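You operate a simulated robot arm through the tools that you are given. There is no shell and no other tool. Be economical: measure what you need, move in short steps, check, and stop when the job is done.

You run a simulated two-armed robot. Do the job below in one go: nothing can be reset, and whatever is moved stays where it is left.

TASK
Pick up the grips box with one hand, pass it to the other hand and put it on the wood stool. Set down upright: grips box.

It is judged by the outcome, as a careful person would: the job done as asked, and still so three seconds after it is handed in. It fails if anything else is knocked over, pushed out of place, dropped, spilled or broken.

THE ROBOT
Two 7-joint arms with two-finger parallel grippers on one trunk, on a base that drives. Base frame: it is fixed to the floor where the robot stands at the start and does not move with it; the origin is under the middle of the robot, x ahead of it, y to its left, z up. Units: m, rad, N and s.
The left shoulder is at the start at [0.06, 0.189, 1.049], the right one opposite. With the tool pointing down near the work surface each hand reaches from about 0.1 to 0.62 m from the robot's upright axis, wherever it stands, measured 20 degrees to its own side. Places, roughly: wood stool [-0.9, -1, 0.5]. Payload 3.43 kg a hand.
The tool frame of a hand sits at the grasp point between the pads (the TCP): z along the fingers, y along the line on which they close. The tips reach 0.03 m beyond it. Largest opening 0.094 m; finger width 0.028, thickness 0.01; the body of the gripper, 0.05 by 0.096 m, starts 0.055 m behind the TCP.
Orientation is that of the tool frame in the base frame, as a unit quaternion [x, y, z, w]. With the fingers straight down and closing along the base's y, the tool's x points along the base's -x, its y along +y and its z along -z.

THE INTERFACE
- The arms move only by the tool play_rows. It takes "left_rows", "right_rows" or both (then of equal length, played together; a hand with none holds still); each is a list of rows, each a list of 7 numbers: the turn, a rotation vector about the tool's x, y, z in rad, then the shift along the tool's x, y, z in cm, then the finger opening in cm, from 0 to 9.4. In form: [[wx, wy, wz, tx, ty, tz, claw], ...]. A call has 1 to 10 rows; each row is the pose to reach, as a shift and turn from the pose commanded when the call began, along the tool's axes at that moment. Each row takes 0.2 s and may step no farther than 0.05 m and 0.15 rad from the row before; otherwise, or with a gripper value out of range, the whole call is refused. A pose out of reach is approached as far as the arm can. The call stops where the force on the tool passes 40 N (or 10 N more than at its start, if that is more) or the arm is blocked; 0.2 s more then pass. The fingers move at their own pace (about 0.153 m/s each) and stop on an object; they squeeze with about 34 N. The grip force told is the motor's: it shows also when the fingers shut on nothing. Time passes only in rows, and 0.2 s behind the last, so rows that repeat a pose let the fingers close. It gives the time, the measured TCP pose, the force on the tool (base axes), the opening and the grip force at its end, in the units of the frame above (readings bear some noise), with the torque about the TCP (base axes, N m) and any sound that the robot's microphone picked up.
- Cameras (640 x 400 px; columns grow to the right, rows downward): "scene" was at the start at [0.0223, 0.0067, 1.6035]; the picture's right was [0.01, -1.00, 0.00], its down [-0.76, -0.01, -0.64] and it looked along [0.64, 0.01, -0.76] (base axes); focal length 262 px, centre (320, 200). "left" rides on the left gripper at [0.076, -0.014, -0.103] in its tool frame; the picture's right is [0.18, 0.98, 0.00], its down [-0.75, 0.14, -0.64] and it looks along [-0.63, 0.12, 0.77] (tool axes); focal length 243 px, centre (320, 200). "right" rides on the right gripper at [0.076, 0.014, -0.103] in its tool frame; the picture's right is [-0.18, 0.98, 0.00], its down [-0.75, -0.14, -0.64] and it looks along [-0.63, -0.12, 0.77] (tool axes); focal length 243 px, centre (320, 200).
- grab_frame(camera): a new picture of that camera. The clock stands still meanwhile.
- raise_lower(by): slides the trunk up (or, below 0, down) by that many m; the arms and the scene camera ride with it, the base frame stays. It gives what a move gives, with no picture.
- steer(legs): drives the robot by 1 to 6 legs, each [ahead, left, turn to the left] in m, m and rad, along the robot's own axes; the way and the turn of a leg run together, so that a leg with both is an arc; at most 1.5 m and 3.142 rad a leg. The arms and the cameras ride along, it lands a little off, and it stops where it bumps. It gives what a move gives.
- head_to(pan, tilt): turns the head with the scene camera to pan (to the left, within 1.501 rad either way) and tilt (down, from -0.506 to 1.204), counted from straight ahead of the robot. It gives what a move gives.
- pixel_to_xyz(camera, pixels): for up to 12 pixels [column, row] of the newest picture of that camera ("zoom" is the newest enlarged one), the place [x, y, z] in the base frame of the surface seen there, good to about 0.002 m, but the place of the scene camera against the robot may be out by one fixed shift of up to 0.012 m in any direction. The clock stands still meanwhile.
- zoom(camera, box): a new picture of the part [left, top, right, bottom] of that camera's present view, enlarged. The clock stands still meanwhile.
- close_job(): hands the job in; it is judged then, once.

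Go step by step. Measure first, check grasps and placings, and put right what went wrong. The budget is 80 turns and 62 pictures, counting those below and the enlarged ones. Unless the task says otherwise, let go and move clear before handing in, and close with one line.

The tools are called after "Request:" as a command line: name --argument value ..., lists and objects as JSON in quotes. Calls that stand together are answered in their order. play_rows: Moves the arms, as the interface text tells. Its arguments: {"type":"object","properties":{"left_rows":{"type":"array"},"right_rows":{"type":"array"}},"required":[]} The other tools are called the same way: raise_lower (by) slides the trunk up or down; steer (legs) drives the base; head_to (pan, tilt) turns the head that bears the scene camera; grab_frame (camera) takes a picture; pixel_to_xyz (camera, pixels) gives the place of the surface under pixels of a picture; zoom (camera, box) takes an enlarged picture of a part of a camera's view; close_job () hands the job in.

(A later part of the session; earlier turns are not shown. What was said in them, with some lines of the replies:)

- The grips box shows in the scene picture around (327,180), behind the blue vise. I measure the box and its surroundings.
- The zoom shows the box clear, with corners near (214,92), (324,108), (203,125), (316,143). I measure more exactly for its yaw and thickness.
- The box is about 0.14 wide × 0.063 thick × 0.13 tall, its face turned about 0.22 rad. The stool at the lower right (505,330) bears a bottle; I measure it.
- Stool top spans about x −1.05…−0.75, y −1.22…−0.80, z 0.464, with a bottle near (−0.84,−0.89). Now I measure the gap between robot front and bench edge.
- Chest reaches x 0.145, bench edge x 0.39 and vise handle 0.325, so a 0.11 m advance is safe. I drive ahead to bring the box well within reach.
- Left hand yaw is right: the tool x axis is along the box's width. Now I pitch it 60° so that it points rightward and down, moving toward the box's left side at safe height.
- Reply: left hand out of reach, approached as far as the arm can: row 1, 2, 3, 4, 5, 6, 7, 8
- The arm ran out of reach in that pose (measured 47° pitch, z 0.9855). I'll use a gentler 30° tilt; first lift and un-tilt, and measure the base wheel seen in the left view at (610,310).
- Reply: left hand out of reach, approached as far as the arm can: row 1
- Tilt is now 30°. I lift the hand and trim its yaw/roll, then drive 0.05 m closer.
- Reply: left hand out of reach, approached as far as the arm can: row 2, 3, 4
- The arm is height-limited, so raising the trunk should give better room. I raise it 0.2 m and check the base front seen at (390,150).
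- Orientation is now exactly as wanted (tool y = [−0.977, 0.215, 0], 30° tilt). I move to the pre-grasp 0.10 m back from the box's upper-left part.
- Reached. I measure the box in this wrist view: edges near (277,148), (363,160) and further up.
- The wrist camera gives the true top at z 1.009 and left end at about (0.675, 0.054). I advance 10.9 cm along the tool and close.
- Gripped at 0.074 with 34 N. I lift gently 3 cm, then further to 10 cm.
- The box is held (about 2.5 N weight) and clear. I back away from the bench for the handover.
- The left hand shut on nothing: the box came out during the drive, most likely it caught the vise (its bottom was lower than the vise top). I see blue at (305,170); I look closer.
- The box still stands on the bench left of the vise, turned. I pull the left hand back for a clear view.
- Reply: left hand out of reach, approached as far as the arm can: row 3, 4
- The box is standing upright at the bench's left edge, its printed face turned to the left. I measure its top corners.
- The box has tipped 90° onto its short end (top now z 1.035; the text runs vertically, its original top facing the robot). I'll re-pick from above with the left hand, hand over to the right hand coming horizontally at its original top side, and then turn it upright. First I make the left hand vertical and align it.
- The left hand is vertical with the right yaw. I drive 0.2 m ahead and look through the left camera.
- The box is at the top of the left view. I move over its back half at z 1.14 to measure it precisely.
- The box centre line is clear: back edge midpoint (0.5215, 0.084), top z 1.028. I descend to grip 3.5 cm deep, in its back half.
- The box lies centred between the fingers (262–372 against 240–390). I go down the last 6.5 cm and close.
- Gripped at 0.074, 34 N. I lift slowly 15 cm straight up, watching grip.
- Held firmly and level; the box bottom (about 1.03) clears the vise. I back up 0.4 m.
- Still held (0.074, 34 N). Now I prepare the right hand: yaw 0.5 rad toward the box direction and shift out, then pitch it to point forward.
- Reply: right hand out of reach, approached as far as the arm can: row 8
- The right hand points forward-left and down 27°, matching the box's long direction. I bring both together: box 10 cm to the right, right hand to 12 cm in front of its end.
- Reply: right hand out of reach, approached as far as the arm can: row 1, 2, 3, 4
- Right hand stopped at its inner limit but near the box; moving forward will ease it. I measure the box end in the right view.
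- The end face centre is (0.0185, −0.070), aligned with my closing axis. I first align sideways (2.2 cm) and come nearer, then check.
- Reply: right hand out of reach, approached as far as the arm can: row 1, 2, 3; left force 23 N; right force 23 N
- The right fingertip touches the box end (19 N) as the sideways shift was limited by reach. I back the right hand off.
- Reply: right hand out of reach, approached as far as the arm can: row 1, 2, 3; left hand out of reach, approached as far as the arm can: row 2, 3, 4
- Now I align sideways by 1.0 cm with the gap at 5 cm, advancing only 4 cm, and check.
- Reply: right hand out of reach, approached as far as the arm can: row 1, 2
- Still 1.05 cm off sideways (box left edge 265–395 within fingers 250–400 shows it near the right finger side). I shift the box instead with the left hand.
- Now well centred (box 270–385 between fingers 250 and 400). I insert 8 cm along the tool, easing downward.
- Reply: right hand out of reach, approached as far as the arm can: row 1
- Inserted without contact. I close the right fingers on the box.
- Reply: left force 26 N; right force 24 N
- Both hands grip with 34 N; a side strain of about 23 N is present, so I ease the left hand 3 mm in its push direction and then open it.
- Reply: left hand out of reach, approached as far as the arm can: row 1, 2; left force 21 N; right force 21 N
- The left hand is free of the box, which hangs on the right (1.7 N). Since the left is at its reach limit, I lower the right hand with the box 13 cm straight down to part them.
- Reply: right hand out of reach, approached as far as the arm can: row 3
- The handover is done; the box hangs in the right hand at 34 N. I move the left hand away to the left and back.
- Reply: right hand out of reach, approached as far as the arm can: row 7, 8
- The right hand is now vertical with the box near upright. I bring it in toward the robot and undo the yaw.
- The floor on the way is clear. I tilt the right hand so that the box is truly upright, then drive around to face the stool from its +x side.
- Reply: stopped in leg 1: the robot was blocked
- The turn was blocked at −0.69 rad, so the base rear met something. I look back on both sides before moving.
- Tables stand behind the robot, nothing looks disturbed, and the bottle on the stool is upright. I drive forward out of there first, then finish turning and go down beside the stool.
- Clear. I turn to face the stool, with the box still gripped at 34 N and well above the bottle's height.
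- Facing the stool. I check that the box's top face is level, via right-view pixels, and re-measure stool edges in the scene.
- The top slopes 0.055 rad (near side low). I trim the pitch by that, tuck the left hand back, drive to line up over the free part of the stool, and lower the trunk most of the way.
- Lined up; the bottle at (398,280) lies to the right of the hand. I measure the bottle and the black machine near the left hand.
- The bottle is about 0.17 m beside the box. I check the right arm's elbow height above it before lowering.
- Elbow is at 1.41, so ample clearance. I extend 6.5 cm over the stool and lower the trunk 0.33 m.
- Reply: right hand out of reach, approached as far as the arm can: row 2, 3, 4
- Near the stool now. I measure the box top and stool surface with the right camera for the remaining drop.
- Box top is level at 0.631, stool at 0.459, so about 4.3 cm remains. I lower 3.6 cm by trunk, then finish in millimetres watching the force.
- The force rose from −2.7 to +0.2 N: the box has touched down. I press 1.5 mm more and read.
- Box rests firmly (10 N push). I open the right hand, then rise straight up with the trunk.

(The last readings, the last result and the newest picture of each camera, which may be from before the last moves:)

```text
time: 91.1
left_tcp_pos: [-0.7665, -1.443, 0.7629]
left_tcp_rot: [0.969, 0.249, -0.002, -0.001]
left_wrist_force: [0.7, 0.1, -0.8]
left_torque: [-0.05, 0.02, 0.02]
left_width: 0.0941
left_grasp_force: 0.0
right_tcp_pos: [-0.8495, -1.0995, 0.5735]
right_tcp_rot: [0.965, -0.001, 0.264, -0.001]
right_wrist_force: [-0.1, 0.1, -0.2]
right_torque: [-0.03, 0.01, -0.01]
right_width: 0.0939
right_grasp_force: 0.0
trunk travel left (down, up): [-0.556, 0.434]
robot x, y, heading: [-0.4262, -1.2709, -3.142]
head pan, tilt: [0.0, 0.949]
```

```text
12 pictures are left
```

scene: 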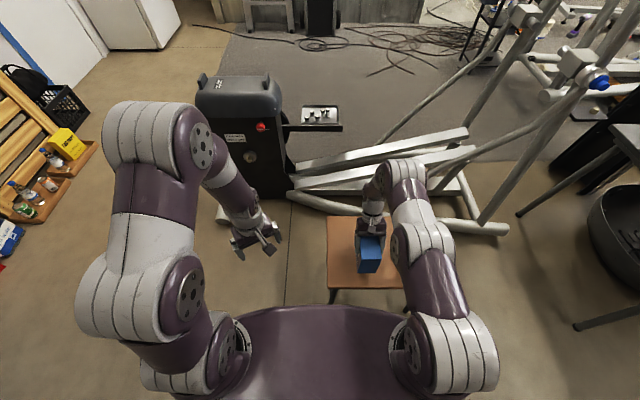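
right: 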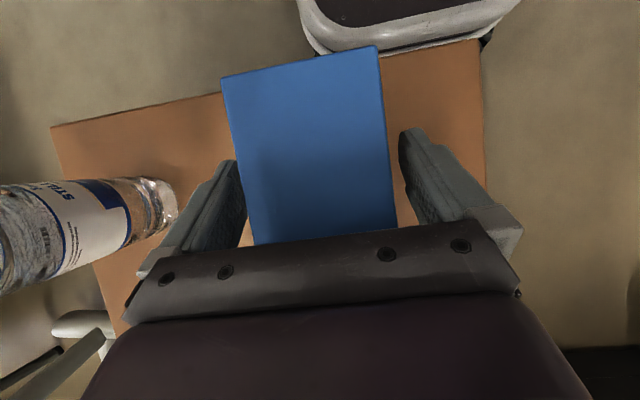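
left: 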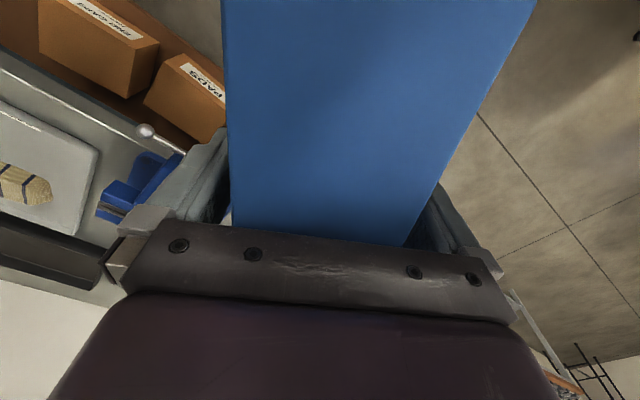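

The fingers are free on both sides with no force. I raise the trunk 0.25 m, then look.

Request:
raise_lower --by 0.25

Request:
steer --legs '[[-0.2, 0, 0]]'

Request:
zoom --camera "scene" --box '[260, 130, 480, 290]'

Request:
grab_frame --camera "right"

```text
time: 93.7
left_tcp_pos: [-0.7657, -1.4437, 1.0119]
left_tcp_rot: [0.969, 0.248, -0.002, 0.0]
left_wrist_force: [-0.3, -0.7, 0.0]
left_torque: [-0.01, 0.01, -0.02]
left_width: 0.0943
left_grasp_force: 0.0
right_tcp_pos: [-0.8491, -1.1017, 0.8228]
right_tcp_rot: [0.964, -0.002, 0.264, -0.001]
right_wrist_force: [-0.1, 0.1, 1.2]
right_torque: [-0.01, 0.02, -0.01]
right_width: 0.0938
right_grasp_force: 0.1
trunk travel left (down, up): [-0.806, 0.184]
robot x, y, heading: [-0.4286, -1.271, -3.143]
head pan, tilt: [0.0, 0.949]
```

```text
time: 95.3
left_tcp_pos: [-0.5698, -1.4431, 1.0124]
left_tcp_rot: [0.969, 0.247, -0.003, 0.0]
left_wrist_force: [0.3, -0.4, -0.6]
left_torque: [-0.01, -0.03, 0.01]
left_width: 0.0941
left_grasp_force: 0.1
right_tcp_pos: [-0.6524, -1.0991, 0.8224]
right_tcp_rot: [0.965, -0.003, 0.264, 0.0]
right_wrist_force: [0.0, -0.6, 0.3]
right_torque: [-0.01, 0.02, -0.01]
right_width: 0.0939
right_grasp_force: 0.1
trunk travel left (down, up): [-0.806, 0.184]
robot x, y, heading: [-0.234, -1.2751, 3.139]
head pan, tilt: [0.0, 0.949]
```

```text
2.50 times, centred on (370, 210) of scene
```

zoom: 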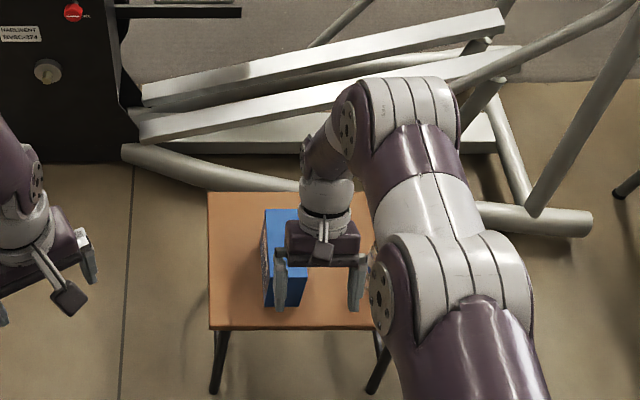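

```text
10 pictures are left
```

right: 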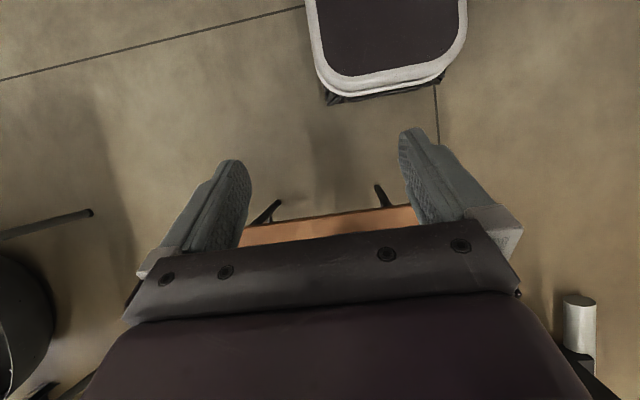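

The box stands on the stool. I step aside to verify the print's orientation and the bottle.

Request:
steer --legs '[[0, 0.35, 0]]'

Request:
head_to --pan -0.5 --tilt 0.8

Request:
grab_frame --camera "scene"

```text
time: 97.5
left_tcp_pos: [-0.5712, -1.789, 1.0114]
left_tcp_rot: [0.969, 0.248, -0.002, 0.0]
left_wrist_force: [-0.4, -0.5, 0.4]
left_torque: [-0.03, 0.0, -0.01]
left_width: 0.0941
left_grasp_force: 0.0
right_tcp_pos: [-0.653, -1.446, 0.8233]
right_tcp_rot: [0.965, -0.002, 0.263, -0.001]
right_wrist_force: [0.3, -0.3, 0.7]
right_torque: [0.02, 0.0, -0.02]
right_width: 0.0938
right_grasp_force: 0.0
trunk travel left (down, up): [-0.806, 0.184]
robot x, y, heading: [-0.2342, -1.6213, 3.134]
head pan, tilt: [0.0, 0.949]
```

```text
time: 98.5
left_tcp_pos: [-0.5702, -1.7903, 1.0125]
left_tcp_rot: [0.969, 0.247, -0.002, -0.001]
left_wrist_force: [-0.1, -0.6, 0.3]
left_torque: [-0.02, 0.01, 0.0]
left_width: 0.0943
left_grasp_force: 0.0
right_tcp_pos: [-0.6539, -1.4459, 0.8226]
right_tcp_rot: [0.964, -0.003, 0.264, -0.001]
right_wrist_force: [0.1, 0.2, -0.6]
right_torque: [-0.01, -0.04, 0.0]
right_width: 0.0939
right_grasp_force: 0.2
trunk travel left (down, up): [-0.806, 0.184]
robot x, y, heading: [-0.2312, -1.6229, 3.143]
head pan, tilt: [-0.499, 0.799]
```

```text
9 pictures are left
```

scene: 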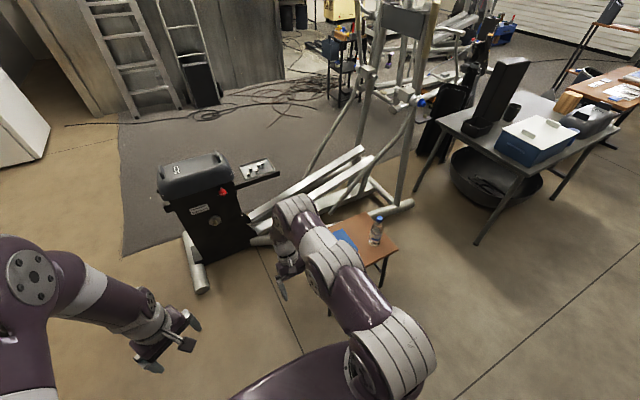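

The arm hides the box from here; turning left in place will clear the view.

Request:
steer --legs '[[0, 0, 0.8]]'

Request:
head_to --pan -1.4 --tilt 0.75

Request:
grab_frame --camera "scene"

```text
time: 100.9
left_tcp_pos: [-0.3498, -1.9796, 1.0126]
left_tcp_rot: [0.798, 0.603, -0.002, 0.0]
left_wrist_force: [0.4, 0.0, 0.6]
left_torque: [-0.01, -0.04, -0.03]
left_width: 0.0941
left_grasp_force: 0.0
right_tcp_pos: [-0.6528, -1.7981, 0.8235]
right_tcp_rot: [0.89, 0.372, 0.243, -0.103]
right_wrist_force: [0.4, -0.5, 0.4]
right_torque: [-0.03, 0.0, 0.01]
right_width: 0.0941
right_grasp_force: 0.0
trunk travel left (down, up): [-0.806, 0.184]
robot x, y, heading: [-0.2343, -1.6205, -2.35]
head pan, tilt: [-0.499, 0.799]
```

```text
time: 102.1
left_tcp_pos: [-0.3484, -1.9805, 1.0126]
left_tcp_rot: [0.798, 0.603, -0.003, 0.0]
left_wrist_force: [-0.8, 0.7, -0.1]
left_torque: [0.0, -0.03, 0.02]
left_width: 0.0939
left_grasp_force: 0.0
right_tcp_pos: [-0.6521, -1.7987, 0.822]
right_tcp_rot: [0.89, 0.371, 0.243, -0.103]
right_wrist_force: [-0.4, -0.6, -0.2]
right_torque: [0.0, -0.02, -0.02]
right_width: 0.0937
right_grasp_force: 0.0
trunk travel left (down, up): [-0.806, 0.184]
robot x, y, heading: [-0.2349, -1.6209, -2.354]
head pan, tilt: [-1.4, 0.75]
```

```text
8 pictures are left
```

scene: 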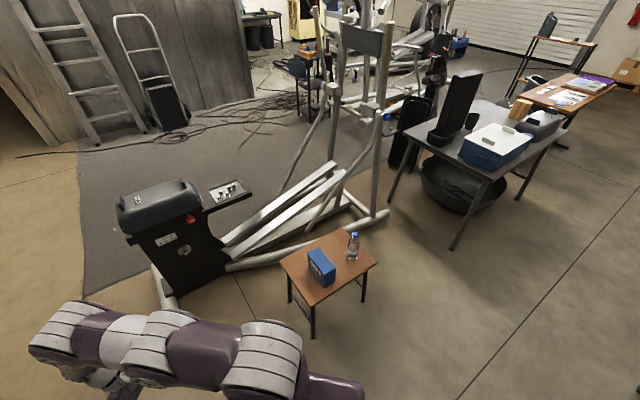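

Request:
zoom --camera "scene" --box '[270, 220, 390, 310]'

```text
4.44 times, centred on (330, 265) of scene
```

zoom: 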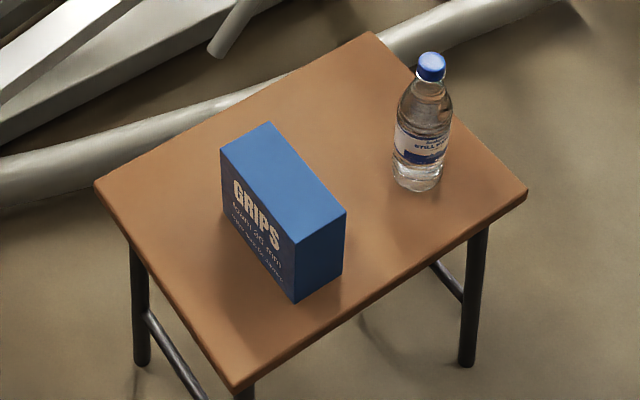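

The zoom shows the box standing upright on the stool with GRIPS reading the right way up, the bottle undisturbed beside it, and both hands empty and clear, so I hand the job in.

Request:
close_job

```text
The job is handed in.
```

The grips box was picked up by the left hand, passed to the right, and now stands upright on the wood stool, clear of the bottle. On the first try it slipped out of the left hand and tipped over on the bench, so I picked it up again. The base also bumped something behind it while turning; nothing looked disturbed.
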